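You operate a simulated robot arm through the tools that you are given. There is no shell and no other tool. Be economical: measure what you need, move in short steps, check, and stop when the job is done.

You are at the controls of a simulated two-armed robot. One attempt, no reset.

Task
Swap the load: dry towels out, wet grey towel in, and start.
Fine: orange and teal towels to the table; grey one on the lower rack; rack in, door shut; leave the other controls.
Where things are to end (x, y in the base frame): orange hand towel within 0.06 m of [0.21, 1.13]; teal hand towel within 0.06 m of [0.32, 0.98]; grey hand towel within 0.06 m of [0.57, 0.15].
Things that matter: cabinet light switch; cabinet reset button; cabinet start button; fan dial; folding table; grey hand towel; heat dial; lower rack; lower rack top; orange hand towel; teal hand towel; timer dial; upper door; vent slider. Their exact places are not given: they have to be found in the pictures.

Only the result counts: the job must be done as asked and must still hold three seconds after the hand-in. Knocking over, shifting, dropping, spilling or breaking anything else fails it. Flat cloth is picked up by pressing the open fingertips on it (5 to 10 N) and closing them slowly along it; thin cloth reads only 2 to 8 mm in the jaws.

Robot
Two 6-joint arms with three-finger grippers on one trunk, on a base that drives. Base frame: it is fixed to the floor where the robot stands at the start and does not move with it; the origin is under the middle of the robot, x ahead of it, y to its left, z up. Readings come in m, degrees, newtons and seconds.
The left shoulder is at the start at [0.021, 0.17, 1.483], the right one opposite. With the tool pointing down near the work surface each hand reaches from about 0.22 to 0.5 m from the robot's upright axis, wherever it stands, measured 20 degrees to its own side. Places, roughly: cabinet light switch [0.7, 0, 0.7]; cabinet reset button [0.8, 0, 0.9]; cabinet start button [0.7, -0.1, 0.8]; fan dial [0.2, -0.7, 1.2]; folding table [0.3, 1.2, 0.7]; grey hand towel [0, 1.25, 0.75]; heat dial [0.6, 0.2, 0.9]; lower rack [0.7, 0.1, 0.9]; lower rack top [0.7, 0.1, 0.9]; timer dial [0.7, 0.1, 0.9]; upper door [0.6, -0.3, 1.2]; vent slider [0.9, -0.1, 1.5]; wall fan switch [0.2, -0.7, 1.2]. Payload 2.2 kg a hand.
Tool frame (each hand has its own): the origin (TCP) lies between the finger pads and is the grasp point; the fingertips stand 0.025 m ahead of it; z points along the fingers, y is the line along which they close. Largest opening 0.104 m; the body of the gripper starts 0.074 m behind the TCP.
Orientation is that of the tool frame in the base frame, as a unit quaternion [w, x, y, z]. With the fingers straight down and closing along the base's y, the tool's x points along the base's -x, its y along +y and its z along -z.

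Tools
- The arms move only by the tool apply_moves. It takes "left_deltas", "right_deltas" or both (then of equal length, played together; a hand with none holds still); each is a list of rows, each a list of 7 numbers: the opening in per cent of the stroke, from 0 (shut) to 100 (fully open), then the shift along the base's x, y, z in m, then the turn, a rotation vector about the base's x, y, z in degrees. In form: [[hand, tx, ty, tz, ax, ay, az], ...]. A call has 1 to 12 rows; each row is the pose to reach, as a shift and turn from the pose commanded when the call began. Rows are played at 5 a second. More than 0.05 m and 8.6 degrees between two rows, or a gripper value outside its range, and nothing of the call is played. A pose out of reach is approached as far as the arm can. The call stops where the force on the tool passes 40 N (or 10 N more than at its start, if that is more) or the arm is blocked; 0.2 s more then pass. Each finger halts on what it meets, pressing with about 42 N; the grip force reading is that of the motor and also rises with nothing between the fingers. The clock runs only during rows and for 0.2 s after the last one: add rows that repeat a pose to give the fingers time. The reply holds the time, the measured pose of the TCP, the force on the tool along the base axes, the opening and the grip force, in the units named above and with some noise, with the torque about the TCP (base axes, N m) and any sound that the robot's microphone picked up.
- Cameras (640 x 400 px; columns grow to the right, rows downward): "scene" is now at [0.1575, -0.0022, 1.3698]; the picture's right is [-0.06, -1.00, 0.00], its down [-0.62, 0.04, -0.78] and it looks along [0.78, -0.05, -0.63] (base axes); focal length 214 px, centre (320, 200). "left" rides on the left gripper at [0.082, -0.003, -0.104] in its tool frame; the picture's right is [0.04, 1.00, 0.00], its down [-0.75, 0.03, -0.66] and it looks along [-0.66, 0.03, 0.75] (tool axes); focal length 256 px, centre (320, 200). "right" rides on the right gripper at [0.082, 0.003, -0.104] in its tool frame; the picture's right is [-0.04, 1.00, 0.00], its down [-0.75, -0.03, -0.66] and it looks along [-0.66, -0.03, 0.75] (tool axes); focal length 256 px, centre (320, 200).
- capture(camera): a new picture of that camera. The clock stands still meanwhile.
- lift_body(by): slides the trunk up (or, below 0, down) by that many m; the arms and the scene camera ride with it, the base frame stays. It gives what a move gives, with no picture.
- drive_base(legs): drives the robot by 1 to 6 legs, each [ahead, left, turn to the left] in m, m and degrees, along the robot's own axes; the way and the turn of a leg run together, so that a leg with both is an arc; at most 1.5 m and 180 degrees a leg. The arms and the cameras ride along, it lands a little off, and it stops where it bumps. It gives what a move gives.
- turn_head(pan, tilt): turns the head with the scene camera to pan (to the left, within 60 degrees either way) and tilt (down, from -29 to 69), counted from straight ahead of the robot. It gives what a move gives.
- probe_pixels(camera, pixels): for up to 12 pixels [column, row] of the newest picture of that camera ("zoom" is the newest enlarged one), the place [x, y, z] in the base frame of the surface seen there, good to about 0.002 m. The clock stands still meanwhile.
- enlarge(camera, box): a new picture of the part [left, top, right, bottom] of that camera's present view, enlarged. The clock stands still meanwhile.
- close_job(): hands the job in; it is judged then, once.

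Go step by step. Measure first, check grasps and placings, and put right what went wrong. The budget is 80 turns and 70 pictures, counting those below and the enlarged ones. Unless the task says otherwise, let go and move clear before handing in.

The tools are called after "Emit:" as name(argument=value, ...) on one line, values as JSON. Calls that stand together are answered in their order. apply_moves: Moves the arms, as the interface text tells. Its arguments: {"type":"object","properties":{"left_deltas":{"type":"array","items":{"type":"array","items":{"type":"number"}}},"right_deltas":{"type":"array","items":{"type":"array","items":{"type":"number"}}}},"required":[]} The other tools are called the same way: lift_body (by) slides the trunk up or down; drive_base (legs) drives the base; turn_head (pan, tilt) turns the head that bears the scene camera; capture (camera) takes a picture; probe_pixels (camera, pixels) gives the place of the surface under pixels of a picture; enlarge (camera, box) takes an enlarged picture of a part of a camera's view; close_job () hands the job in.

At the start:

```text
clock: 0.0
left_position: [0.4112, 0.1949, 0.9998]
left_tcp_rot: [0.0, 0.0, 1.0, 0.0]
left_contact_force: [0.5, -0.3, -0.1]
left_ft_torque: [0.0, -0.02, -0.02]
left_opening: 0.1039
left_finger_force: 0.0
right_position: [0.6099, -0.1553, 1.2027]
right_tcp_rot: [0.001, 0.0, 1.0, 0.0]
right_contact_force: [-0.1, -0.1, 0.2]
right_ft_torque: [-0.02, -0.01, 0.0]
right_opening: 0.104
right_finger_force: 0.0
trunk travel left (down, up): [-0.675, 0.067]
robot x, y, heading: [0.0024, -0.0, 0.2]
head pan, tilt: [-3.6, 38.7]
```

scene: 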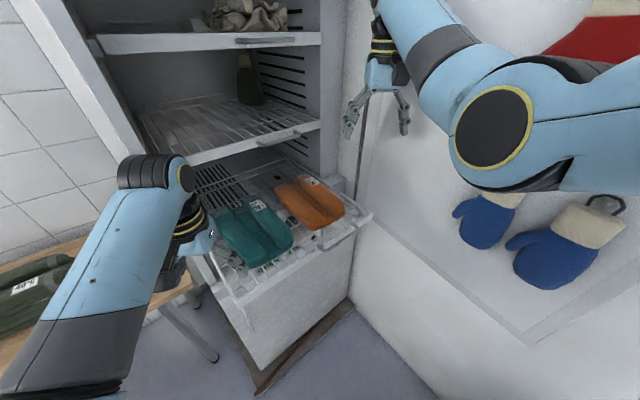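
right: 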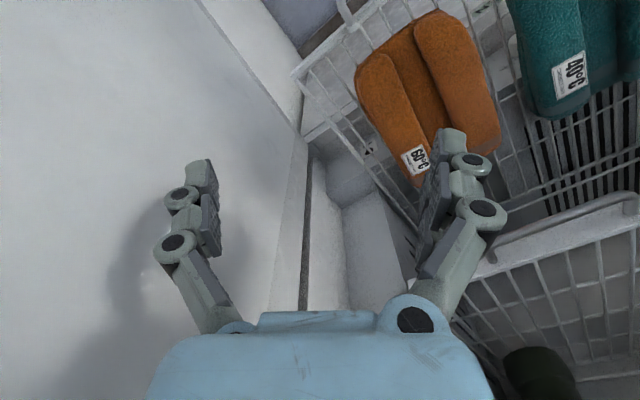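
left: 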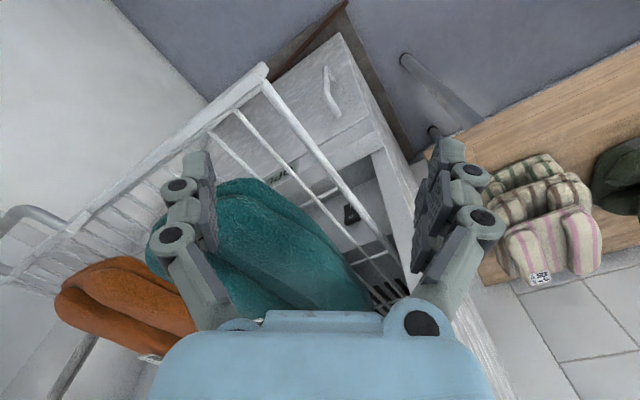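

The lower rack is out, holding the teal towel (scene ~255,235) and the orange one (~310,205); the open door fills the right side. I'll probe these points and look to the left for the table.

Emit:
probe_pixels(camera="scene", pixels=[[255, 235], [285, 243], [222, 215], [255, 268], [258, 205], [308, 200], [310, 228], [340, 208], [282, 185], [372, 215], [235, 300], [320, 265]])

Emit:
turn_head(pan=60, tilt=40)

Emit:
capture(camera="scene")

```text
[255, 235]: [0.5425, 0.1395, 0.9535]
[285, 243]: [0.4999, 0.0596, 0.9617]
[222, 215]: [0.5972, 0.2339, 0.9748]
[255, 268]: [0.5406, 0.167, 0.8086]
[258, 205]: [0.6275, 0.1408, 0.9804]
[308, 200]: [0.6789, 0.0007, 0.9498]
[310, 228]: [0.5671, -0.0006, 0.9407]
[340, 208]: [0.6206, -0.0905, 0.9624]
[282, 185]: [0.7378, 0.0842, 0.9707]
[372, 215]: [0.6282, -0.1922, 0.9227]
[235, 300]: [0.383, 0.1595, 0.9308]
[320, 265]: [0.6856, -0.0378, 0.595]
```

```text
clock: 1.3
left_position: [0.4109, 0.1946, 0.9993]
left_tcp_rot: [0.0, 0.001, 1.0, 0.0]
left_contact_force: [0.0, -0.4, -0.3]
left_ft_torque: [-0.02, 0.0, -0.02]
left_opening: 0.104
left_finger_force: 0.0
right_position: [0.6103, -0.1546, 1.2017]
right_tcp_rot: [0.0, -0.001, 1.0, -0.001]
right_contact_force: [-0.4, 0.1, -0.4]
right_ft_torque: [0.02, 0.02, -0.03]
right_opening: 0.1038
right_finger_force: 0.1
trunk travel left (down, up): [-0.675, 0.067]
robot x, y, heading: [-0.0027, -0.0023, 0.1]
head pan, tilt: [60.0, 40.0]
```

```text
66 pictures are left
```

scene: 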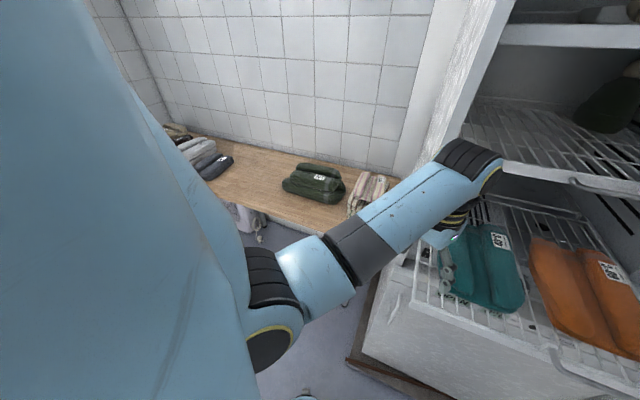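

The table is on the left with several bundles; none plainly visible as the grey one yet. I'll look at the cabinet straight on, and probe the table items.

Emit:
probe_pixels(camera="scene", pixels=[[313, 182], [365, 190], [185, 150], [215, 165], [260, 165], [240, 190], [340, 205], [175, 130], [290, 155], [335, 230], [400, 180]])

Emit:
enlarge(camera="scene", box=[140, 100, 400, 262])

Emit:
turn_head(pan=10, tilt=30)

Emit:
capture(camera="scene")

```text
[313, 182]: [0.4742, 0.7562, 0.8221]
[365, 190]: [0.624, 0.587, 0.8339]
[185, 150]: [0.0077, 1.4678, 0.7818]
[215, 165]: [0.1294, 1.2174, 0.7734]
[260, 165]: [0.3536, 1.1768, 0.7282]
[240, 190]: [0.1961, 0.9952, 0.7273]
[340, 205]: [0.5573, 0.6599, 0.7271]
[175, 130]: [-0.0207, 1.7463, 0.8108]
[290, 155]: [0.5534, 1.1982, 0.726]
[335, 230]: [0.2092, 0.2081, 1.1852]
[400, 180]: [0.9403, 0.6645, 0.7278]
```

```text
2.46 times, centred on (270, 181) of scene
```

zoom: 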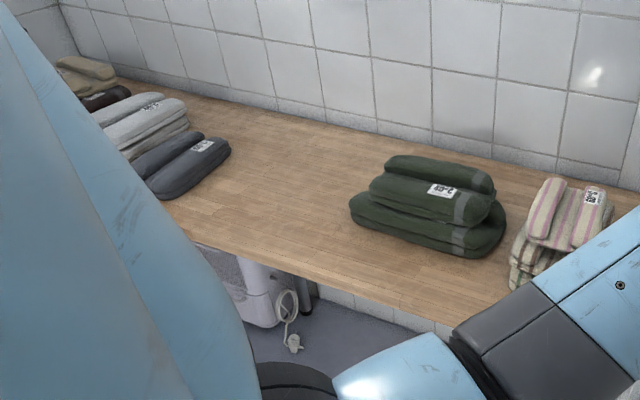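

```text
clock: 2.5
left_position: [0.4107, 0.1948, 0.9995]
left_tcp_rot: [0.001, 0.0, 1.0, 0.0]
left_contact_force: [0.7, 0.2, -0.2]
left_ft_torque: [0.02, 0.0, -0.03]
left_opening: 0.1038
left_finger_force: 0.0
right_position: [0.611, -0.155, 1.2027]
right_tcp_rot: [0.0, -0.001, 1.0, 0.001]
right_contact_force: [-0.1, -0.2, -0.2]
right_ft_torque: [-0.01, 0.01, 0.0]
right_opening: 0.1039
right_finger_force: 0.0
trunk travel left (down, up): [-0.675, 0.067]
robot x, y, heading: [-0.0027, -0.0035, -0.1]
head pan, tilt: [10.0, 30.0]
```

```text
64 pictures are left
```

scene: 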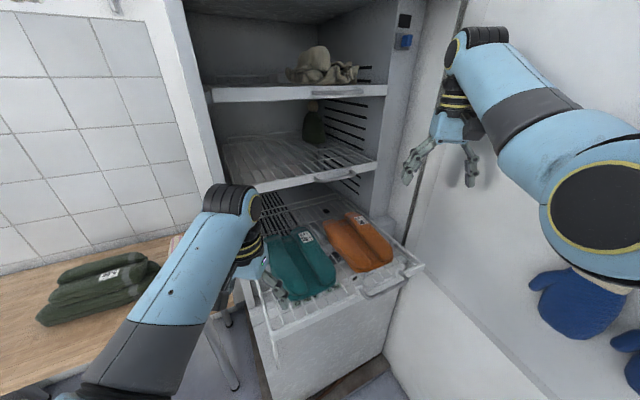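

The cabinet interior is visible: middle shelf front at about (315,182), lower rack front at ~(400,270), and a blue switch at (404,40). I'll probe the frame to work out the rack's travel.

Emit:
probe_pixels(camera="scene", pixels=[[260, 190], [375, 165], [215, 180], [400, 140], [410, 240], [404, 41], [372, 290], [422, 265], [260, 280], [340, 340], [330, 206], [258, 250]])

Emit:
enlarge(camera="scene", box=[190, 170, 430, 320])

Emit:
turn_head(pan=0, tilt=68)

Emit:
capture(camera="scene")

```text
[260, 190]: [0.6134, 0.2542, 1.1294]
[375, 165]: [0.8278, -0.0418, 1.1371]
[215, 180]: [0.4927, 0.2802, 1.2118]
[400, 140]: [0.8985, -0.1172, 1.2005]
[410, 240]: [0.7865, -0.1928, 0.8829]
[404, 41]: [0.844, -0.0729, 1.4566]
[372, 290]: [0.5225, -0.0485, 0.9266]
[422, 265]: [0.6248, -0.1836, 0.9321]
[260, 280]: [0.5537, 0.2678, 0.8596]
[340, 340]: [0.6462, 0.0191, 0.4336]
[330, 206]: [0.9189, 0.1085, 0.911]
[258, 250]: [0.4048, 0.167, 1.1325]
```

```text
2.67 times, centred on (310, 245) of scene
```

zoom: 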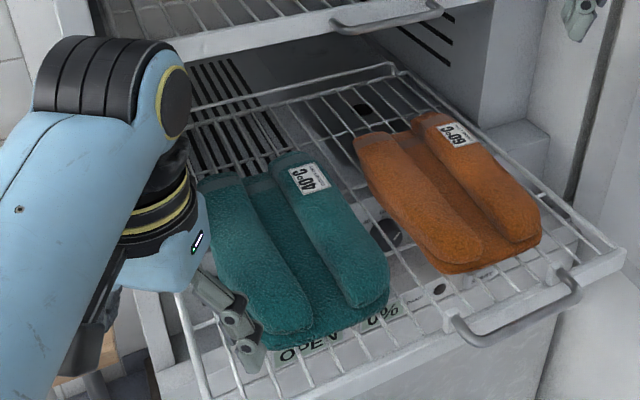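

```text
clock: 3.6
left_position: [0.4112, 0.1947, 0.9998]
left_tcp_rot: [0.0, -0.001, 1.0, 0.0]
left_contact_force: [0.7, 0.5, 0.3]
left_ft_torque: [0.02, -0.01, 0.02]
left_opening: 0.104
left_finger_force: 0.0
right_position: [0.6106, -0.1541, 1.2025]
right_tcp_rot: [0.0, 0.001, 1.0, 0.0]
right_contact_force: [-0.1, -0.4, -0.5]
right_ft_torque: [0.0, 0.03, 0.0]
right_opening: 0.1042
right_finger_force: 0.0
trunk travel left (down, up): [-0.675, 0.067]
robot x, y, heading: [0.0005, -0.0009, 0.2]
head pan, tilt: [0.0, 68.0]
```

```text
62 pictures are left
```

scene: 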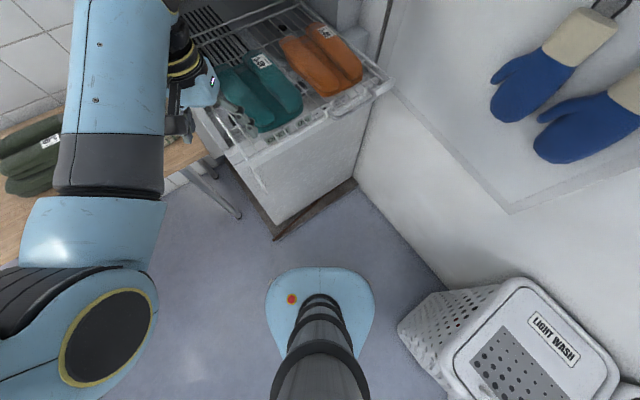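

From the probes the cabinet is turned about 36° to the left of the base frame: the middle shelf front sits at 0.646 m along (0.81,0.587), the rack front at 0.40 m. Now I'll probe the door and the rack's front side.

Emit:
probe_pixels(camera="scene", pixels=[[400, 90], [450, 150], [508, 212], [630, 175], [420, 250], [355, 185], [275, 238], [385, 70], [320, 290], [290, 340], [180, 200], [250, 150]])

Emit:
turn_head(pan=-30, tilt=25)

Emit:
capture(camera="scene")

```text
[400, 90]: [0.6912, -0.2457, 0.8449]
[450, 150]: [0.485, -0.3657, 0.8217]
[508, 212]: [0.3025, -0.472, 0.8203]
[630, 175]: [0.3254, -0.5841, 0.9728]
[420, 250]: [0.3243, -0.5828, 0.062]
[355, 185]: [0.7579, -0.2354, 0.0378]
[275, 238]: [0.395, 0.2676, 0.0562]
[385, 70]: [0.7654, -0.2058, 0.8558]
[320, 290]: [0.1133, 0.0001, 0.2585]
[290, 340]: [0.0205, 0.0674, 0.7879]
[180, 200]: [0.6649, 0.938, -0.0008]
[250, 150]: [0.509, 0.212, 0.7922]
```

```text
clock: 4.7
left_position: [0.4106, 0.1948, 1.0003]
left_tcp_rot: [0.0, 0.0, 1.0, -0.001]
left_contact_force: [-0.2, 0.4, -0.5]
left_ft_torque: [0.02, 0.02, 0.02]
left_opening: 0.1042
left_finger_force: 0.1
right_position: [0.6098, -0.1544, 1.2023]
right_tcp_rot: [0.001, 0.0, 1.0, 0.0]
right_contact_force: [0.1, 0.5, -0.2]
right_ft_torque: [-0.01, -0.01, 0.02]
right_opening: 0.104
right_finger_force: 0.1
trunk travel left (down, up): [-0.675, 0.067]
robot x, y, heading: [0.0003, 0.0007, -0.0]
head pan, tilt: [-30.0, 25.0]
```

```text
61 pictures are left
```

scene: 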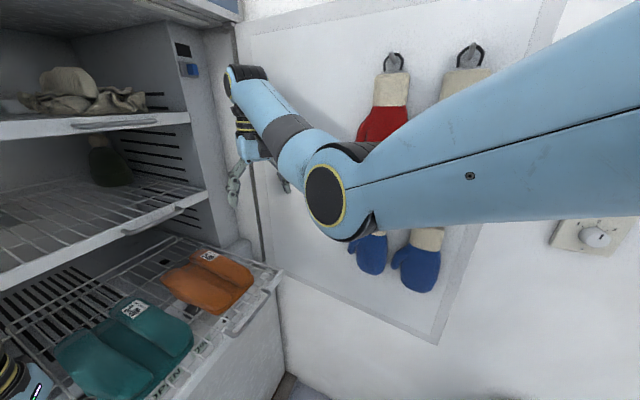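

The door panel stands open about 90° along the right wall, its lower free corner near [0.30,-0.47,0.82], with mittens hanging at (370,120) and (390,260). I'll check how far out the right elbow sticks and retract the right hand before turning.

Emit:
probe_pixels(camera="scene", pixels=[[325, 195], [355, 230], [345, 150], [440, 340], [545, 20], [395, 60], [475, 60], [380, 120], [370, 255], [590, 235], [300, 330], [250, 30]])

Emit:
apply_moves(right_deltas=[[100, -0.04, 0, 0, 0, 0, 0], [100, -0.08, 0, 0, 0, 0, 0], [100, -0.12, 0, 0, 0, 0, 0], [100, -0.16, 0.0, 0, 0, 0, 0], [100, -0.2, 0.0, 0, 0, 0, 0]])

Emit:
capture(camera="scene")

```text
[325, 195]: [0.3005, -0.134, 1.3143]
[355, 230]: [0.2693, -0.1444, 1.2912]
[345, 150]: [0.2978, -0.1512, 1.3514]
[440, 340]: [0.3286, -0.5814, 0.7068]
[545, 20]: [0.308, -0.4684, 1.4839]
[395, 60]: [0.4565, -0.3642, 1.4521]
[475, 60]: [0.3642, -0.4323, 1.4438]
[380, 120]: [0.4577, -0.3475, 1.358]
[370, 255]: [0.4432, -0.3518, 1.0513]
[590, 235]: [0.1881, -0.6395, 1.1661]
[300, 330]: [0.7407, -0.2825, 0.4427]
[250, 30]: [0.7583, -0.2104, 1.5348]
```

```text
clock: 6.1
left_position: [0.4094, 0.1934, 0.9999]
left_tcp_rot: [0.0, 0.0, 1.0, 0.0]
left_contact_force: [-0.6, -0.8, 0.5]
left_ft_torque: [0.03, 0.03, 0.03]
left_opening: 0.1043
left_finger_force: 0.0
right_position: [0.4725, -0.219, 1.0966]
right_tcp_rot: [0.026, 0.027, 0.996, -0.084]
right_contact_force: [-0.3, -0.3, -0.3]
right_ft_torque: [0.02, 0.0, 0.01]
right_opening: 0.1039
right_finger_force: 0.1
right hand out of reach, approached as far as the arm can: row 1, 2, 3, 4, 5
trunk travel left (down, up): [-0.675, 0.067]
robot x, y, heading: [0.001, 0.0016, -0.0]
head pan, tilt: [-30.0, 25.0]
stopped in row 5 (right hand): the arm was blocked; the commanded pose is now the measured one
```

```text
60 pictures are left
```

scene: 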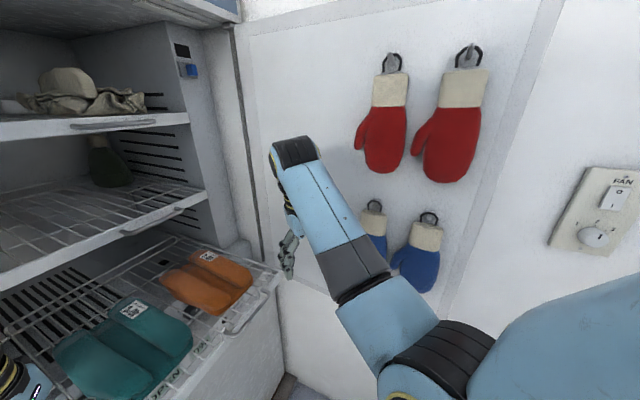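

The retract at that height was out of reach and tilted the hand; it now stands at [0.47,-0.22,1.10], near the mittens. I'll straighten it and bring it down and in to a mirrored pose of the left hand.

Emit:
apply_moves(right_deltas=[[100, -0.015, 0.015, -0.02, 2.5, 0.8, 0.8], [100, -0.03, 0.025, -0.045, 5, 1.5, 1.5], [100, -0.045, 0.03, -0.07, 7.5, 2.2, 2.3], [100, -0.06, 0.03, -0.09, 9.6, 3, 3.1]])

Emit:
capture(camera="scene")

```text
clock: 7.1
left_position: [0.4101, 0.1953, 0.9993]
left_tcp_rot: [0.0, 0.0, 1.0, 0.001]
left_contact_force: [-0.1, 0.8, 0.0]
left_ft_torque: [0.0, -0.02, 0.0]
left_opening: 0.1038
left_finger_force: 0.0
right_position: [0.4106, -0.1843, 1.0021]
right_tcp_rot: [-0.001, -0.002, 1.0, 0.0]
right_contact_force: [0.2, -0.4, -0.1]
right_ft_torque: [-0.02, -0.02, 0.01]
right_opening: 0.1041
right_finger_force: 0.0
trunk travel left (down, up): [-0.675, 0.067]
robot x, y, heading: [0.0006, -0.0022, -0.1]
head pan, tilt: [-30.0, 25.0]
```

```text
59 pictures are left
```

scene: 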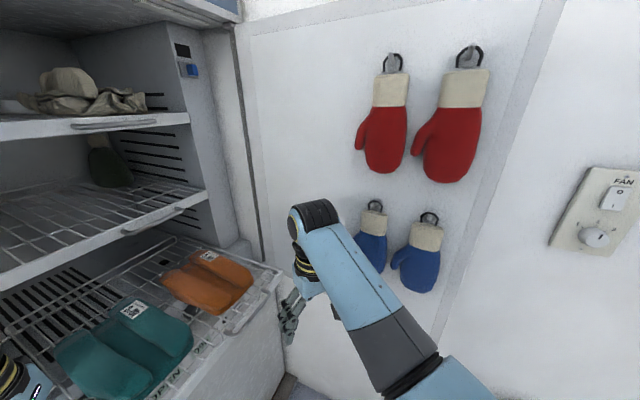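

The right hand is straight again at [0.41,-0.18,1.00]. Before driving I'll raise the trunk a little and check where the laundry basket stands on the floor.

Emit:
lift_body(by=0.06)

Emit:
turn_head(pan=-40, tilt=68)

Emit:
capture(camera="scene")

```text
clock: 8.1
left_position: [0.4106, 0.1948, 1.0598]
left_tcp_rot: [0.0, 0.0, 1.0, 0.0]
left_contact_force: [-0.2, -0.6, 0.5]
left_ft_torque: [0.01, 0.0, 0.03]
left_opening: 0.104
left_finger_force: 0.1
right_position: [0.4139, -0.1853, 1.0667]
right_tcp_rot: [-0.001, -0.001, 1.0, 0.0]
right_contact_force: [-1.2, 0.0, -0.4]
right_ft_torque: [-0.01, 0.0, 0.02]
right_opening: 0.1037
right_finger_force: 0.1
trunk travel left (down, up): [-0.735, 0.007]
robot x, y, heading: [-0.0008, 0.0038, 0.1]
head pan, tilt: [-30.0, 25.0]
```

```text
clock: 9.2
left_position: [0.41, 0.1938, 1.0602]
left_tcp_rot: [-0.001, 0.0, 1.0, 0.0]
left_contact_force: [-0.1, 0.0, 0.0]
left_ft_torque: [0.0, -0.01, 0.01]
left_opening: 0.104
left_finger_force: 0.0
right_position: [0.4134, -0.1868, 1.0662]
right_tcp_rot: [-0.001, 0.0, 1.0, 0.0]
right_contact_force: [0.7, 0.8, 1.1]
right_ft_torque: [-0.01, 0.01, 0.0]
right_opening: 0.1038
right_finger_force: 0.0
trunk travel left (down, up): [-0.735, 0.007]
robot x, y, heading: [0.0007, -0.0003, -0.1]
head pan, tilt: [-40.0, 68.0]
```

```text
58 pictures are left
```

scene: 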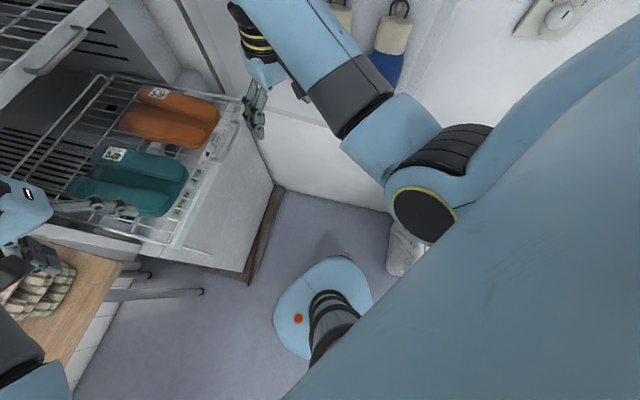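

The basket corner shows at (400,255). I'll probe it, the base plate and the elbow.

Emit:
probe_pixels(camera="scene", pixels=[[392, 270], [410, 265], [275, 320], [345, 262], [400, 215], [440, 150], [246, 278], [282, 188], [190, 200], [202, 120], [200, 155], [215, 140]])

Emit:
enlarge(camera="scene", box=[60, 60, 300, 210])

```text
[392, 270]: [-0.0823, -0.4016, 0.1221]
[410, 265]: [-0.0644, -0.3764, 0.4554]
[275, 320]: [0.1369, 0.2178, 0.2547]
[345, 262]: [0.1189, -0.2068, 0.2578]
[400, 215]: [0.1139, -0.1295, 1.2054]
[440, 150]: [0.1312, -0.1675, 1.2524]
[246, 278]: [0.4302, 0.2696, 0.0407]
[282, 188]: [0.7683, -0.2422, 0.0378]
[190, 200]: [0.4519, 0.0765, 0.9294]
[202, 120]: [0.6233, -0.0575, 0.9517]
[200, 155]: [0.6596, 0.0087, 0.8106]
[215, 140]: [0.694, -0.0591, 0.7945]
```

```text
2.67 times, centred on (180, 135) of scene
```

zoom: 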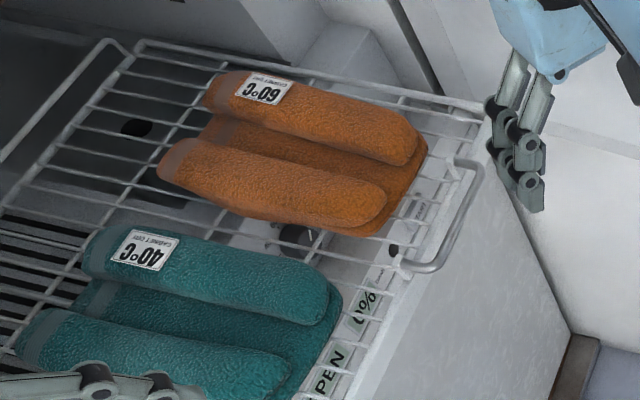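

The basket corner sits clear (behind and to the right of where I'd stand), base half-width ≈0.21 m. I'll back off, turn 36° left to face the cabinet squarely, and sidestep in front of the rack.

Emit:
drive_base(legs=[[-0.1, 0, 0], [0, 0, 36], [0.1, 0, 0], [0, -0.33, 0], [0.05, 0, 0]])

Emit:
turn_head(pan=0, tilt=50)

Emit:
capture(camera="scene")

Emit:
capture(camera="left")

Emit:
capture(camera="right")

```text
clock: 14.7
left_position: [0.385, 0.1963, 1.0586]
left_tcp_rot: [0.001, -0.304, 0.953, -0.005]
left_contact_force: [0.3, -1.2, 0.9]
left_ft_torque: [0.0, -0.01, 0.02]
left_opening: 0.1038
left_finger_force: 0.2
right_position: [0.6062, -0.1125, 1.0688]
right_tcp_rot: [0.002, -0.305, 0.952, -0.005]
right_contact_force: [0.5, -0.6, -0.5]
right_ft_torque: [-0.03, 0.0, 0.02]
right_opening: 0.104
right_finger_force: 0.1
trunk travel left (down, up): [-0.735, 0.007]
robot x, y, heading: [0.1707, -0.2075, 35.1]
head pan, tilt: [-40.0, 68.0]
stopped in leg 4: the robot was blocked; the commanded pose is now the measured one
```

```text
clock: 15.8
left_position: [0.3845, 0.1952, 1.0575]
left_tcp_rot: [0.002, -0.303, 0.953, -0.006]
left_contact_force: [-0.1, 0.3, 0.1]
left_ft_torque: [0.0, 0.02, 0.01]
left_opening: 0.104
left_finger_force: 0.1
right_position: [0.6063, -0.1119, 1.0678]
right_tcp_rot: [0.001, -0.304, 0.953, -0.005]
right_contact_force: [-0.6, -0.8, -0.9]
right_ft_torque: [0.0, 0.0, -0.01]
right_opening: 0.104
right_finger_force: 0.0
trunk travel left (down, up): [-0.735, 0.007]
robot x, y, heading: [0.1689, -0.2131, 35.2]
head pan, tilt: [0.0, 50.0]
```

```text
56 pictures are left
```

scene: 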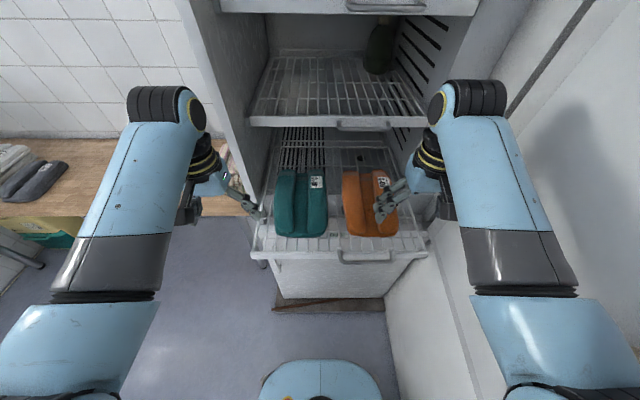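

```text
55 pictures are left
```

left: 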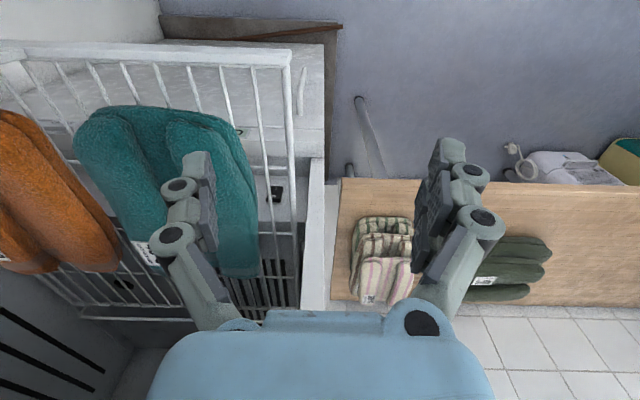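

```text
54 pictures are left
```

right: 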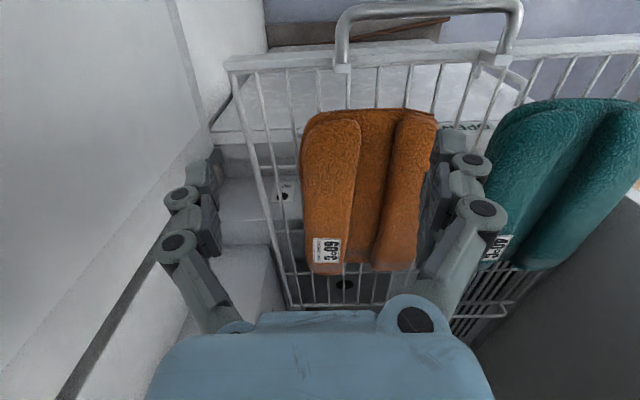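

I stopped 3 cm short of the sidestep (something to the right). Position is good: heading 35.2°, both towels are squarely in view (scene 302,205 and 370,203). I'll ease 2 cm left, measure the towels, and glance at the basket.

Emit:
probe_pixels(camera="right", pixels=[[330, 200], [363, 200], [372, 160], [405, 190], [303, 200], [435, 130], [366, 270], [370, 112], [425, 45], [240, 65]])

Emit:
probe_pixels(camera="left", pixels=[[150, 180], [170, 180], [215, 140], [105, 190], [85, 150], [245, 160], [240, 270], [150, 108], [245, 245], [60, 45], [280, 60], [160, 140]])

Emit:
turn_head(pan=-58, tilt=60)

Emit:
capture(camera="scene")

```text
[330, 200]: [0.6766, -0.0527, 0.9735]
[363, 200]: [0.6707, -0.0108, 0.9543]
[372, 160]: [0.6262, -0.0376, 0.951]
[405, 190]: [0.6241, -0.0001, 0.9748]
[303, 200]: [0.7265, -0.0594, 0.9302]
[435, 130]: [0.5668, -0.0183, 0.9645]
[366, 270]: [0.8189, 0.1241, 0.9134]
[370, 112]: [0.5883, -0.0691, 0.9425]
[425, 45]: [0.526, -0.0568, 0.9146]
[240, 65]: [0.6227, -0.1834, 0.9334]
```

```text
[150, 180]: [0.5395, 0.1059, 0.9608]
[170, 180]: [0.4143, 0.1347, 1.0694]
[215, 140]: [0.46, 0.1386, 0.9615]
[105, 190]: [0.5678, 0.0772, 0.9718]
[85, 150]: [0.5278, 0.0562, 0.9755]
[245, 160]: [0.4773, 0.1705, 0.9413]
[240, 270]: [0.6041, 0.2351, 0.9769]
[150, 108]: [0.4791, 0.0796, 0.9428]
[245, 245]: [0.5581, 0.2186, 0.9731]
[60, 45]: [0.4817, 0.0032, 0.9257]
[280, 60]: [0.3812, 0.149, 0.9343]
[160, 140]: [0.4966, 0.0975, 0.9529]
```

```text
clock: 17.1
left_position: [0.3851, 0.1968, 1.057]
left_tcp_rot: [0.002, -0.302, 0.953, -0.006]
left_contact_force: [0.8, 0.3, -0.6]
left_ft_torque: [-0.02, 0.0, -0.01]
left_opening: 0.104
left_finger_force: 0.0
right_position: [0.605, -0.113, 1.0682]
right_tcp_rot: [0.002, -0.303, 0.953, -0.005]
right_contact_force: [0.0, -0.7, -0.3]
right_ft_torque: [-0.01, -0.03, -0.05]
right_opening: 0.1042
right_finger_force: 0.0
trunk travel left (down, up): [-0.735, 0.007]
robot x, y, heading: [0.1699, -0.2075, 35.2]
head pan, tilt: [-58.0, 60.0]
```

```text
53 pictures are left
```

scene: 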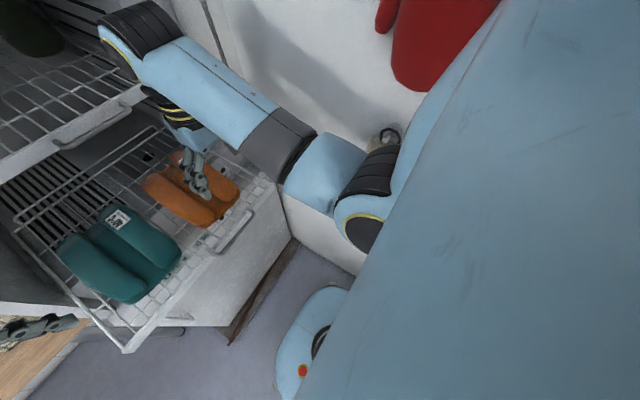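

The right elbow is near the hanging blue mitten (385,135), probably what blocked me. Ease 3 cm left, then bring the right hand over orange's left roll (roll between valley l=-0.395 and gap at -0.325).

Emit:
drive_base(legs=[[0.0, 0.03, 0]])

Emit:
turn_head(pan=0, tilt=50)

Emit:
apply_moves(right_deltas=[[80, 0.01, 0.03, 0, 0, 0, 0], [75, 0.02, 0.06, 0.0, 0, 0, 0], [75, 0.027, 0.082, -0.01, 0, 0, 0], [75, 0.027, 0.082, -0.03, 0, 0, 0]])

Emit:
capture(camera="right")

Emit:
capture(camera="scene")

```text
clock: 17.9
left_position: [0.3767, 0.2085, 1.0589]
left_tcp_rot: [0.0, -0.303, 0.953, 0.002]
left_contact_force: [-0.2, -0.9, 0.4]
left_ft_torque: [0.02, 0.05, -0.04]
left_opening: 0.1038
left_finger_force: 0.1
right_position: [0.5975, -0.1002, 1.0653]
right_tcp_rot: [-0.002, -0.305, 0.952, 0.002]
right_contact_force: [0.4, -0.5, 0.4]
right_ft_torque: [0.02, 0.02, 0.0]
right_opening: 0.1038
right_finger_force: 0.1
trunk travel left (down, up): [-0.735, 0.007]
robot x, y, heading: [0.1562, -0.1895, 35.5]
head pan, tilt: [-58.0, 60.0]
```

```text
clock: 19.2
left_position: [0.3749, 0.2096, 1.0604]
left_tcp_rot: [0.0, -0.303, 0.953, 0.0]
left_contact_force: [0.0, -0.3, 0.2]
left_ft_torque: [-0.01, -0.02, -0.01]
left_opening: 0.1042
left_finger_force: 0.1
right_position: [0.5963, -0.0987, 1.0657]
right_tcp_rot: [-0.002, -0.304, 0.953, 0.0]
right_contact_force: [-0.1, -0.6, 0.4]
right_ft_torque: [0.03, 0.01, -0.02]
right_opening: 0.1041
right_finger_force: 0.0
trunk travel left (down, up): [-0.735, 0.007]
robot x, y, heading: [0.1554, -0.1924, 35.5]
head pan, tilt: [0.0, 50.0]
```

```text
clock: 20.4
left_position: [0.376, 0.2094, 1.0597]
left_tcp_rot: [0.0, -0.304, 0.953, 0.0]
left_contact_force: [0.1, 0.2, 0.1]
left_ft_torque: [0.01, 0.02, 0.02]
left_opening: 0.104
left_finger_force: 0.1
right_position: [0.6487, -0.0448, 1.0329]
right_tcp_rot: [0.01, -0.295, 0.955, -0.024]
right_contact_force: [0.7, 0.1, -0.5]
right_ft_torque: [0.0, -0.05, 0.02]
right_opening: 0.0778
right_finger_force: 0.0
trunk travel left (down, up): [-0.735, 0.007]
robot x, y, heading: [0.1565, -0.1884, 35.4]
head pan, tilt: [0.0, 50.0]
stopped in row 4 (right hand): the arm was blocked; the commanded pose is now the measured one
```

```text
52 pictures are left
```

right: 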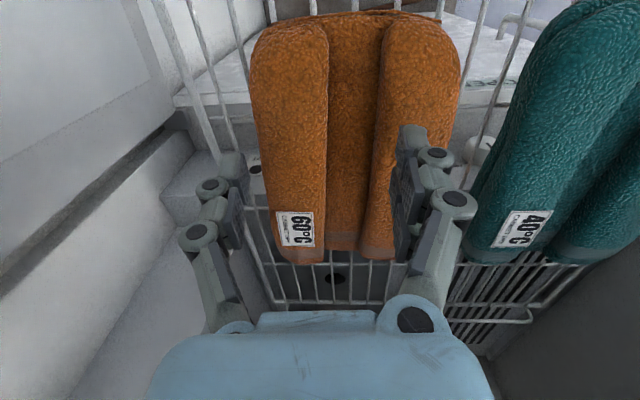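

```text
51 pictures are left
```

scene: 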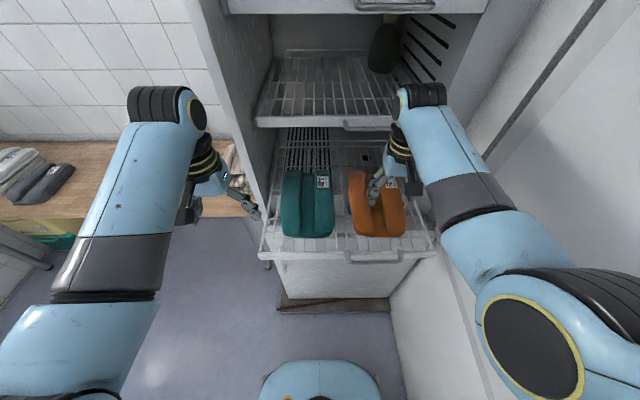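

The arm was blocked short of the target, at [0.649,-0.045], with a slight tilt; the wrist cap (scene 420,92) is close to the middle shelf front (380,125). I'll probe both to see.

Emit:
probe_pixels(camera="scene", pixels=[[395, 110], [405, 92], [425, 85], [440, 100], [375, 125], [340, 122], [430, 135], [470, 195], [520, 240], [400, 150], [385, 6], [480, 90]])

Emit:
enlarge(camera="scene", box=[320, 70, 480, 170])

```text
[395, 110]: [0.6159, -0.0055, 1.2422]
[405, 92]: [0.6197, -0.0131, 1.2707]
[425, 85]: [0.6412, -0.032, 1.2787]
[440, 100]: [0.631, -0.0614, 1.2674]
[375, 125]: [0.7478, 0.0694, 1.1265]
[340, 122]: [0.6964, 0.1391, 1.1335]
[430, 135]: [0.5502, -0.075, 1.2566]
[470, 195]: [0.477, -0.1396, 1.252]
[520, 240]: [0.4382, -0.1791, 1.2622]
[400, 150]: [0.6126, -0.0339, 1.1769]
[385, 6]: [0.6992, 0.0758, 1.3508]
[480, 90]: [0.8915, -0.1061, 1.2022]
```

```text
4.00 times, centred on (400, 120) of scene
```

zoom: 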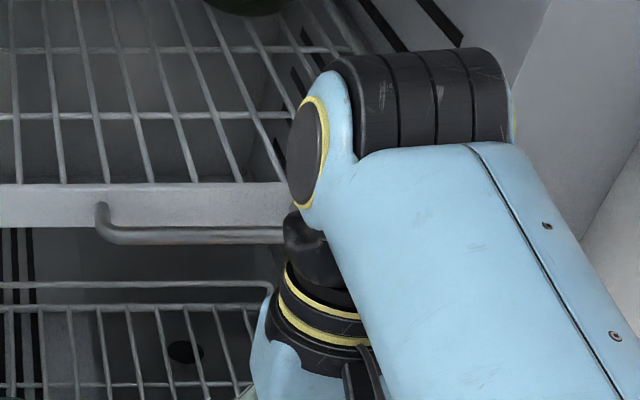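

No shelf contact (0.10 m clear of it); the elbow against the hanging mittens is the likelier obstacle. I'll raise the hand, sidestep 5 cm left and look at the elbow side.

Emit:
apply_moves(right_deltas=[[75, -0.01, 0, 0.02, 0, 0, 0], [75, -0.02, 0.0, 0.03, 0, 0, 0]])

Emit:
drive_base(legs=[[0.0, 0.05, 0]])

Emit:
turn_head(pan=-50, tilt=20)

Emit:
capture(camera="scene")

```text
clock: 21.2
left_position: [0.3754, 0.2089, 1.0592]
left_tcp_rot: [0.0, -0.303, 0.953, -0.001]
left_contact_force: [-0.7, -0.4, -0.6]
left_ft_torque: [-0.02, 0.01, 0.02]
left_opening: 0.1037
left_finger_force: 0.0
right_position: [0.6622, -0.0573, 1.0789]
right_tcp_rot: [0.036, -0.286, 0.957, -0.04]
right_contact_force: [0.1, -0.2, -0.6]
right_ft_torque: [0.01, 0.02, 0.02]
right_opening: 0.0778
right_finger_force: 0.1
trunk travel left (down, up): [-0.735, 0.007]
robot x, y, heading: [0.1548, -0.1869, 35.2]
head pan, tilt: [0.0, 50.0]
stopped in row 2 (right hand): the arm was blocked; the commanded pose is now the measured one
```

```text
clock: 22.1
left_position: [0.347, 0.2507, 1.0591]
left_tcp_rot: [0.0, -0.303, 0.953, 0.0]
left_contact_force: [0.0, -0.1, -0.5]
left_ft_torque: [-0.03, -0.01, 0.01]
left_opening: 0.1036
left_finger_force: 0.0
right_position: [0.6325, -0.0163, 1.0783]
right_tcp_rot: [0.036, -0.286, 0.957, -0.04]
right_contact_force: [0.1, 0.8, 0.2]
right_ft_torque: [0.0, 0.01, 0.0]
right_opening: 0.078
right_finger_force: 0.0
trunk travel left (down, up): [-0.735, 0.007]
robot x, y, heading: [0.1196, -0.1461, 35.2]
head pan, tilt: [0.0, 50.0]
```

```text
clock: 23.3
left_position: [0.3469, 0.2506, 1.0598]
left_tcp_rot: [0.001, -0.303, 0.953, 0.001]
left_contact_force: [-1.0, -0.6, 0.8]
left_ft_torque: [-0.01, 0.02, 0.0]
left_opening: 0.104
left_finger_force: 0.0
right_position: [0.6338, -0.0176, 1.0793]
right_tcp_rot: [0.036, -0.287, 0.956, -0.04]
right_contact_force: [-0.5, 0.4, 0.6]
right_ft_torque: [0.0, -0.01, 0.01]
right_opening: 0.0777
right_finger_force: 0.1
trunk travel left (down, up): [-0.735, 0.007]
robot x, y, heading: [0.1236, -0.1441, 35.6]
head pan, tilt: [-50.0, 20.0]
```

```text
49 pictures are left
```

scene: 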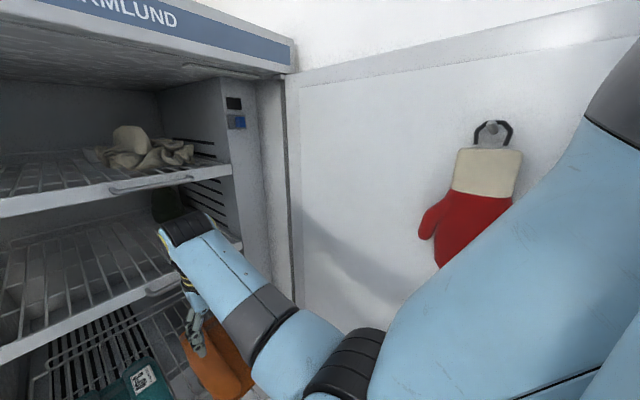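

Free now (no contact, robot 5 cm further left). I'll straighten the right hand and bring it above orange's left roll at [0.616,-0.006].

Emit:
apply_moves(right_deltas=[[75, -0.009, 0.006, -0.02, 1.5, 2.6, 1], [75, -0.018, 0.012, -0.04, 3.1, 5.3, 1.9], [75, -0.018, 0.012, -0.055, 3.1, 5.3, 1.9], [75, -0.018, 0.012, -0.065, 3.1, 5.3, 1.9]])

Emit:
capture(camera="right")

```text
clock: 24.3
left_position: [0.3474, 0.2507, 1.0595]
left_tcp_rot: [0.001, -0.303, 0.953, 0.0]
left_contact_force: [0.2, -0.4, 0.2]
left_ft_torque: [0.03, 0.01, -0.04]
left_opening: 0.104
left_finger_force: 0.1
right_position: [0.6162, -0.0047, 1.0126]
right_tcp_rot: [0.0, -0.303, 0.953, 0.0]
right_contact_force: [-0.5, 0.0, 0.5]
right_ft_torque: [-0.02, 0.03, 0.0]
right_opening: 0.0779
right_finger_force: 0.0
trunk travel left (down, up): [-0.735, 0.007]
robot x, y, heading: [0.1244, -0.1464, 35.6]
head pan, tilt: [-50.0, 20.0]
```

```text
48 pictures are left
```

right: 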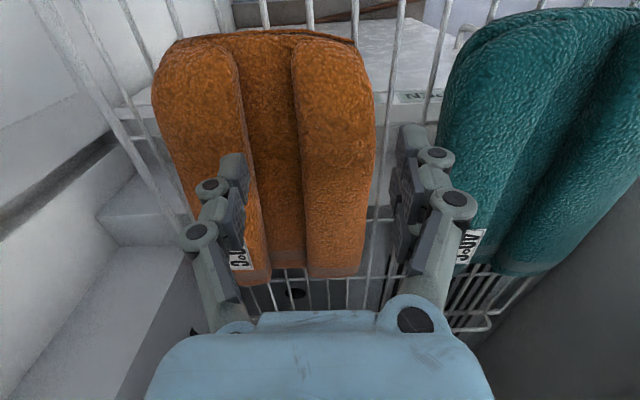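

The fingers straddle the left roll (tips ~ (240,160) and (410,130)). Nudging 5 mm left, then descending until the tips press.

Emit:
apply_moves(right_deltas=[[72, -0.0035, 0.005, -0.015, 0, 0, 0], [72, -0.0035, 0.005, -0.028, 0, 0, 0], [72, -0.0035, 0.005, -0.036, 0, 0, 0], [72, -0.0035, 0.005, -0.042, 0, 0, 0]])

Emit:
capture(camera="right")

```text
clock: 25.3
left_position: [0.3472, 0.2503, 1.061]
left_tcp_rot: [0.0, -0.303, 0.953, 0.0]
left_contact_force: [-0.4, -0.7, 0.0]
left_ft_torque: [-0.02, 0.0, 0.01]
left_opening: 0.104
left_finger_force: 0.0
right_position: [0.6136, 0.0009, 0.9733]
right_tcp_rot: [0.002, -0.302, 0.953, 0.0]
right_contact_force: [2.6, -1.9, 14.4]
right_ft_torque: [-0.65, -0.39, 0.04]
right_opening: 0.0819
right_finger_force: 3.6
trunk travel left (down, up): [-0.735, 0.007]
robot x, y, heading: [0.1248, -0.1455, 35.5]
head pan, tilt: [-50.0, 20.0]
```

```text
47 pictures are left
```

right: 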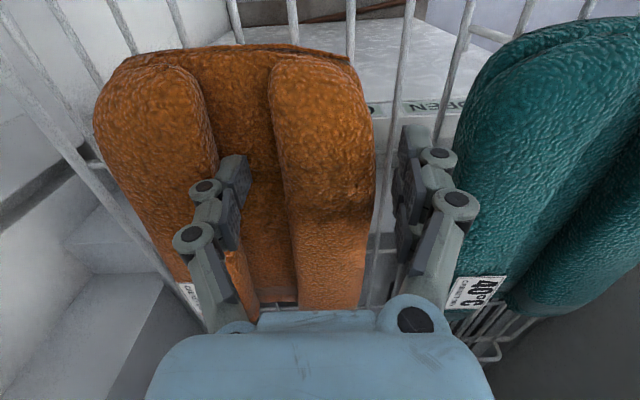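

14 N on the fingertip in the valley, the roll is between the fingers. I'll ease up 3 mm and close slowly.

Emit:
apply_moves(right_deltas=[[65, 0, 0, 0.003, 0, 0, 0], [55, 0, 0, 0.003, 0, 0, 0], [45, 0, 0, 0.003, 0, 0, 0], [35, 0, 0, 0.003, 0, 0, 0], [25, 0, 0, 0.003, 0, 0, 0], [15, 0, 0, 0.003, 0, 0, 0], [5, 0, 0, 0.003, 0, 0, 0], [0, 0, 0, 0.003, 0, 0, 0], [0, 0, 0, 0.003, 0, 0, 0], [0, 0, 0, 0.003, 0, 0, 0]])

Emit:
capture(camera="right")

```text
clock: 27.5
left_position: [0.3444, 0.2496, 1.0605]
left_tcp_rot: [0.001, -0.303, 0.953, 0.0]
left_contact_force: [-0.3, 0.5, -0.3]
left_ft_torque: [-0.03, 0.02, -0.01]
left_opening: 0.104
left_finger_force: 0.0
right_position: [0.6111, 0.0013, 0.9759]
right_tcp_rot: [0.003, -0.303, 0.953, 0.0]
right_contact_force: [1.0, 0.3, 37.7]
right_ft_torque: [-2.15, -1.65, -0.63]
right_opening: 0.0623
right_finger_force: 41.8
trunk travel left (down, up): [-0.735, 0.007]
robot x, y, heading: [0.1239, -0.1459, 35.2]
head pan, tilt: [-50.0, 20.0]
```

```text
46 pictures are left
```

right: 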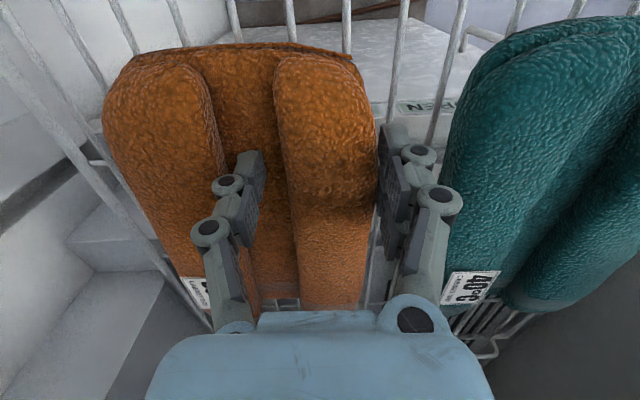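

The roll is gripped at 62 mm with 42 N. Lifting gently to see whether the towel follows.

Emit:
apply_moves(right_deltas=[[0, 0, 0, 0.008, 0, 0, 0], [0, 0, 0, 0.02, 0, 0, 0], [0, 0, 0, 0.035, 0, 0, 0], [0, 0, 0, 0.05, 0, 0, 0]])

Emit:
capture(camera="right")

```text
clock: 28.5
left_position: [0.3465, 0.2501, 1.0602]
left_tcp_rot: [-0.001, -0.303, 0.953, 0.0]
left_contact_force: [-0.4, -0.1, 0.9]
left_ft_torque: [-0.01, 0.02, 0.0]
left_opening: 0.1042
left_finger_force: 0.1
right_position: [0.6117, 0.0005, 1.0249]
right_tcp_rot: [-0.001, -0.303, 0.953, -0.001]
right_contact_force: [-0.2, 0.2, -2.2]
right_ft_torque: [-0.01, 0.16, 0.01]
right_opening: 0.0486
right_finger_force: 41.8
trunk travel left (down, up): [-0.735, 0.007]
robot x, y, heading: [0.1255, -0.1445, 35.3]
head pan, tilt: [-50.0, 20.0]
```

```text
45 pictures are left
```

right: 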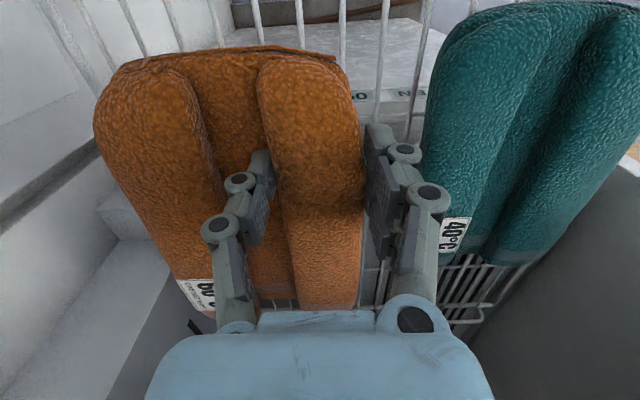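

Orange is up (load 2.2 N). Raising it a bit more and bringing the left hand over teal's left roll.

Emit:
apply_moves(right_deltas=[[0, 0, 0, 0.015, 0, 0, 0], [0, 0, 0, 0.03, 0, 0, 0], [0, 0, 0, 0.03, 0, 0, 0], [0, 0, 0, 0.03, 0, 0, 0], [0, 0, 0, 0.03, 0, 0, 0]], left_deltas=[[90, 0.03, -0.025, 0, 0, 0, 0], [80, 0.06, -0.05, 0, 0, 0, 0], [77, 0.095, -0.075, 0, 0, 0, 0], [77, 0.12, -0.095, -0.01, 0, 0, 0], [77, 0.142, -0.111, -0.03, 0, 0, 0]])

Emit:
capture(camera="left")

```text
clock: 29.1
left_position: [0.3478, 0.2793, 1.0384]
left_tcp_rot: [-0.038, -0.32, 0.943, 0.085]
left_contact_force: [-0.7, -0.1, 0.4]
left_ft_torque: [0.01, 0.02, -0.05]
left_opening: 0.08
left_finger_force: 0.1
right_position: [0.6151, -0.0015, 1.0542]
right_tcp_rot: [-0.001, -0.301, 0.954, -0.003]
right_contact_force: [0.1, 0.2, -1.2]
right_ft_torque: [0.02, 0.17, -0.01]
right_opening: 0.0485
right_finger_force: 41.8
trunk travel left (down, up): [-0.735, 0.007]
robot x, y, heading: [0.129, -0.147, 34.9]
head pan, tilt: [-50.0, 20.0]
stopped in row 3 (left hand): the arm was blocked; the commanded pose is now the measured one
```

```text
44 pictures are left
```

left: 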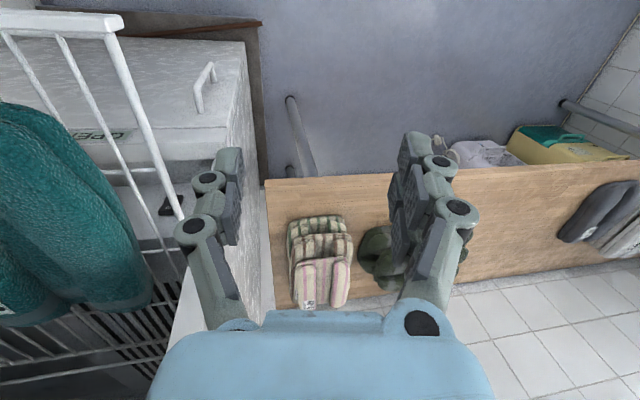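

The left hand was blocked in row 3 and pushed back; I need to see what it touches.

Emit:
turn_head(pan=20, tilt=40)

Emit:
capture(camera="scene")

```text
clock: 30.6
left_position: [0.3483, 0.2782, 1.0375]
left_tcp_rot: [-0.037, -0.32, 0.943, 0.084]
left_contact_force: [-0.3, -0.4, -0.6]
left_ft_torque: [-0.02, -0.02, 0.0]
left_opening: 0.0798
left_finger_force: 0.3
right_position: [0.6145, -0.0023, 1.0546]
right_tcp_rot: [0.0, -0.301, 0.954, -0.002]
right_contact_force: [-0.5, 0.1, -1.8]
right_ft_torque: [0.0, 0.18, 0.01]
right_opening: 0.0484
right_finger_force: 41.9
trunk travel left (down, up): [-0.735, 0.007]
robot x, y, heading: [0.1259, -0.1491, 35.2]
head pan, tilt: [20.0, 40.0]
```

```text
43 pictures are left
```

scene: 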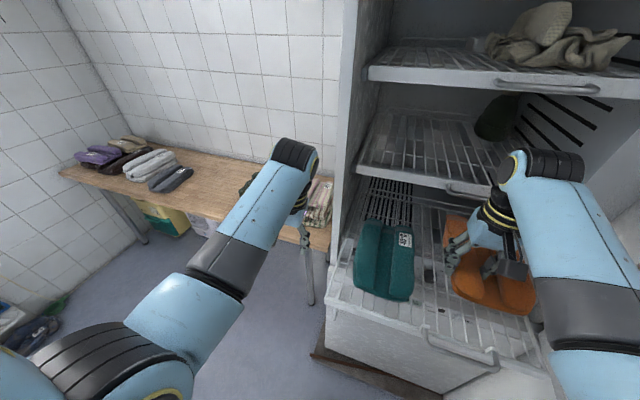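

Emit:
probe_pixels(camera="scene", pixels=[[315, 150], [295, 145], [310, 180], [345, 150], [340, 230], [335, 270], [338, 100], [250, 230], [540, 155], [510, 170], [460, 187], [330, 300]])

Emit:
enlarge(camera="scene", box=[220, 120, 380, 220])

```text
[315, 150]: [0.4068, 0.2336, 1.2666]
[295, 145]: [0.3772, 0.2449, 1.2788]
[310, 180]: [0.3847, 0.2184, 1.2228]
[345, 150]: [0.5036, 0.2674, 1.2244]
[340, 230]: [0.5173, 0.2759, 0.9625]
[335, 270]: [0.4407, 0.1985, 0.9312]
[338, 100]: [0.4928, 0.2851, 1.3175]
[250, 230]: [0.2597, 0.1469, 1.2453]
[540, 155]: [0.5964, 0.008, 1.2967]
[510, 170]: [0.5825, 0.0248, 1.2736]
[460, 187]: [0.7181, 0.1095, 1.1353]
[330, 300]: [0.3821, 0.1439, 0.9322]
```

```text
4.00 times, centred on (300, 170) of scene
```

zoom: 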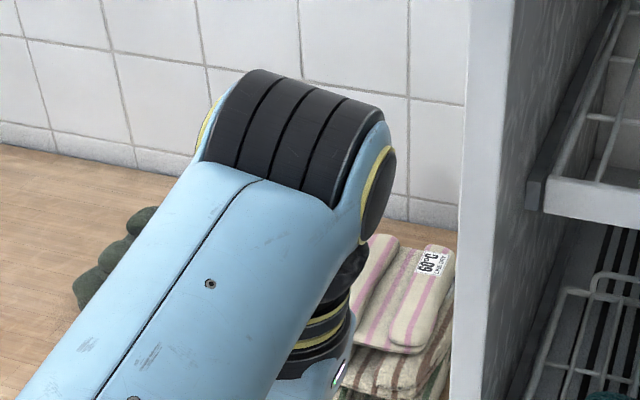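

The left wrist is still 10 cm from the frame, so it is the arm's inward limit rather than a collision; I'll do all picking with the right arm. Straighten the left hand, then drive clear with orange toward the table.

Emit:
apply_moves(left_deltas=[[80, 0, -0.014, 0.01, -4, -3.5, -1], [80, 0, -0.028, 0.022, -7.9, -7, -1.9]])

Emit:
drive_base(legs=[[0, 0.12, 0], [-0.1, 0, 0], [0, 0.6, 0]])

Emit:
turn_head(pan=15, tilt=45)

Emit:
capture(camera="scene")

```text
clock: 31.2
left_position: [0.3478, 0.2497, 1.0616]
left_tcp_rot: [-0.002, -0.305, 0.952, 0.0]
left_contact_force: [-0.2, -0.6, -0.3]
left_ft_torque: [0.01, -0.05, 0.01]
left_opening: 0.0831
left_finger_force: 0.1
right_position: [0.6136, -0.0031, 1.0556]
right_tcp_rot: [0.001, -0.302, 0.953, -0.003]
right_contact_force: [-0.9, 0.1, -2.0]
right_ft_torque: [-0.03, 0.14, 0.01]
right_opening: 0.0486
right_finger_force: 42.0
trunk travel left (down, up): [-0.735, 0.007]
robot x, y, heading: [0.1275, -0.146, 35.1]
head pan, tilt: [20.0, 40.0]
```

```text
clock: 33.3
left_position: [0.1918, 0.2903, 1.0609]
left_tcp_rot: [-0.001, -0.309, 0.951, 0.0]
left_contact_force: [0.1, 0.0, 0.2]
left_ft_torque: [0.01, -0.01, 0.01]
left_opening: 0.0833
left_finger_force: 0.0
right_position: [0.4609, 0.0381, 1.0544]
right_tcp_rot: [0.001, -0.304, 0.953, -0.003]
right_contact_force: [-0.3, -0.2, -1.6]
right_ft_torque: [0.04, 0.08, -0.01]
right_opening: 0.0487
right_finger_force: 41.8
trunk travel left (down, up): [-0.735, 0.007]
robot x, y, heading: [-0.0271, -0.1088, 35.5]
head pan, tilt: [20.0, 40.0]
stopped in leg 2: the robot was blocked; the commanded pose is now the measured one
```

```text
clock: 34.0
left_position: [0.1926, 0.2893, 1.0606]
left_tcp_rot: [-0.001, -0.309, 0.951, 0.001]
left_contact_force: [-0.1, 0.4, -0.1]
left_ft_torque: [0.01, 0.0, 0.0]
left_opening: 0.0832
left_finger_force: 0.1
right_position: [0.461, 0.0389, 1.054]
right_tcp_rot: [0.0, -0.303, 0.953, -0.003]
right_contact_force: [-0.4, 0.1, -1.7]
right_ft_torque: [-0.02, 0.14, 0.01]
right_opening: 0.0485
right_finger_force: 42.3
trunk travel left (down, up): [-0.735, 0.007]
robot x, y, heading: [-0.0289, -0.109, 35.5]
head pan, tilt: [15.0, 45.0]
```

```text
41 pictures are left
```

scene: 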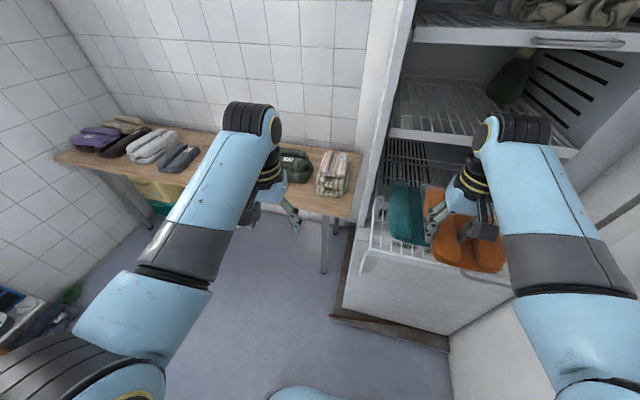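

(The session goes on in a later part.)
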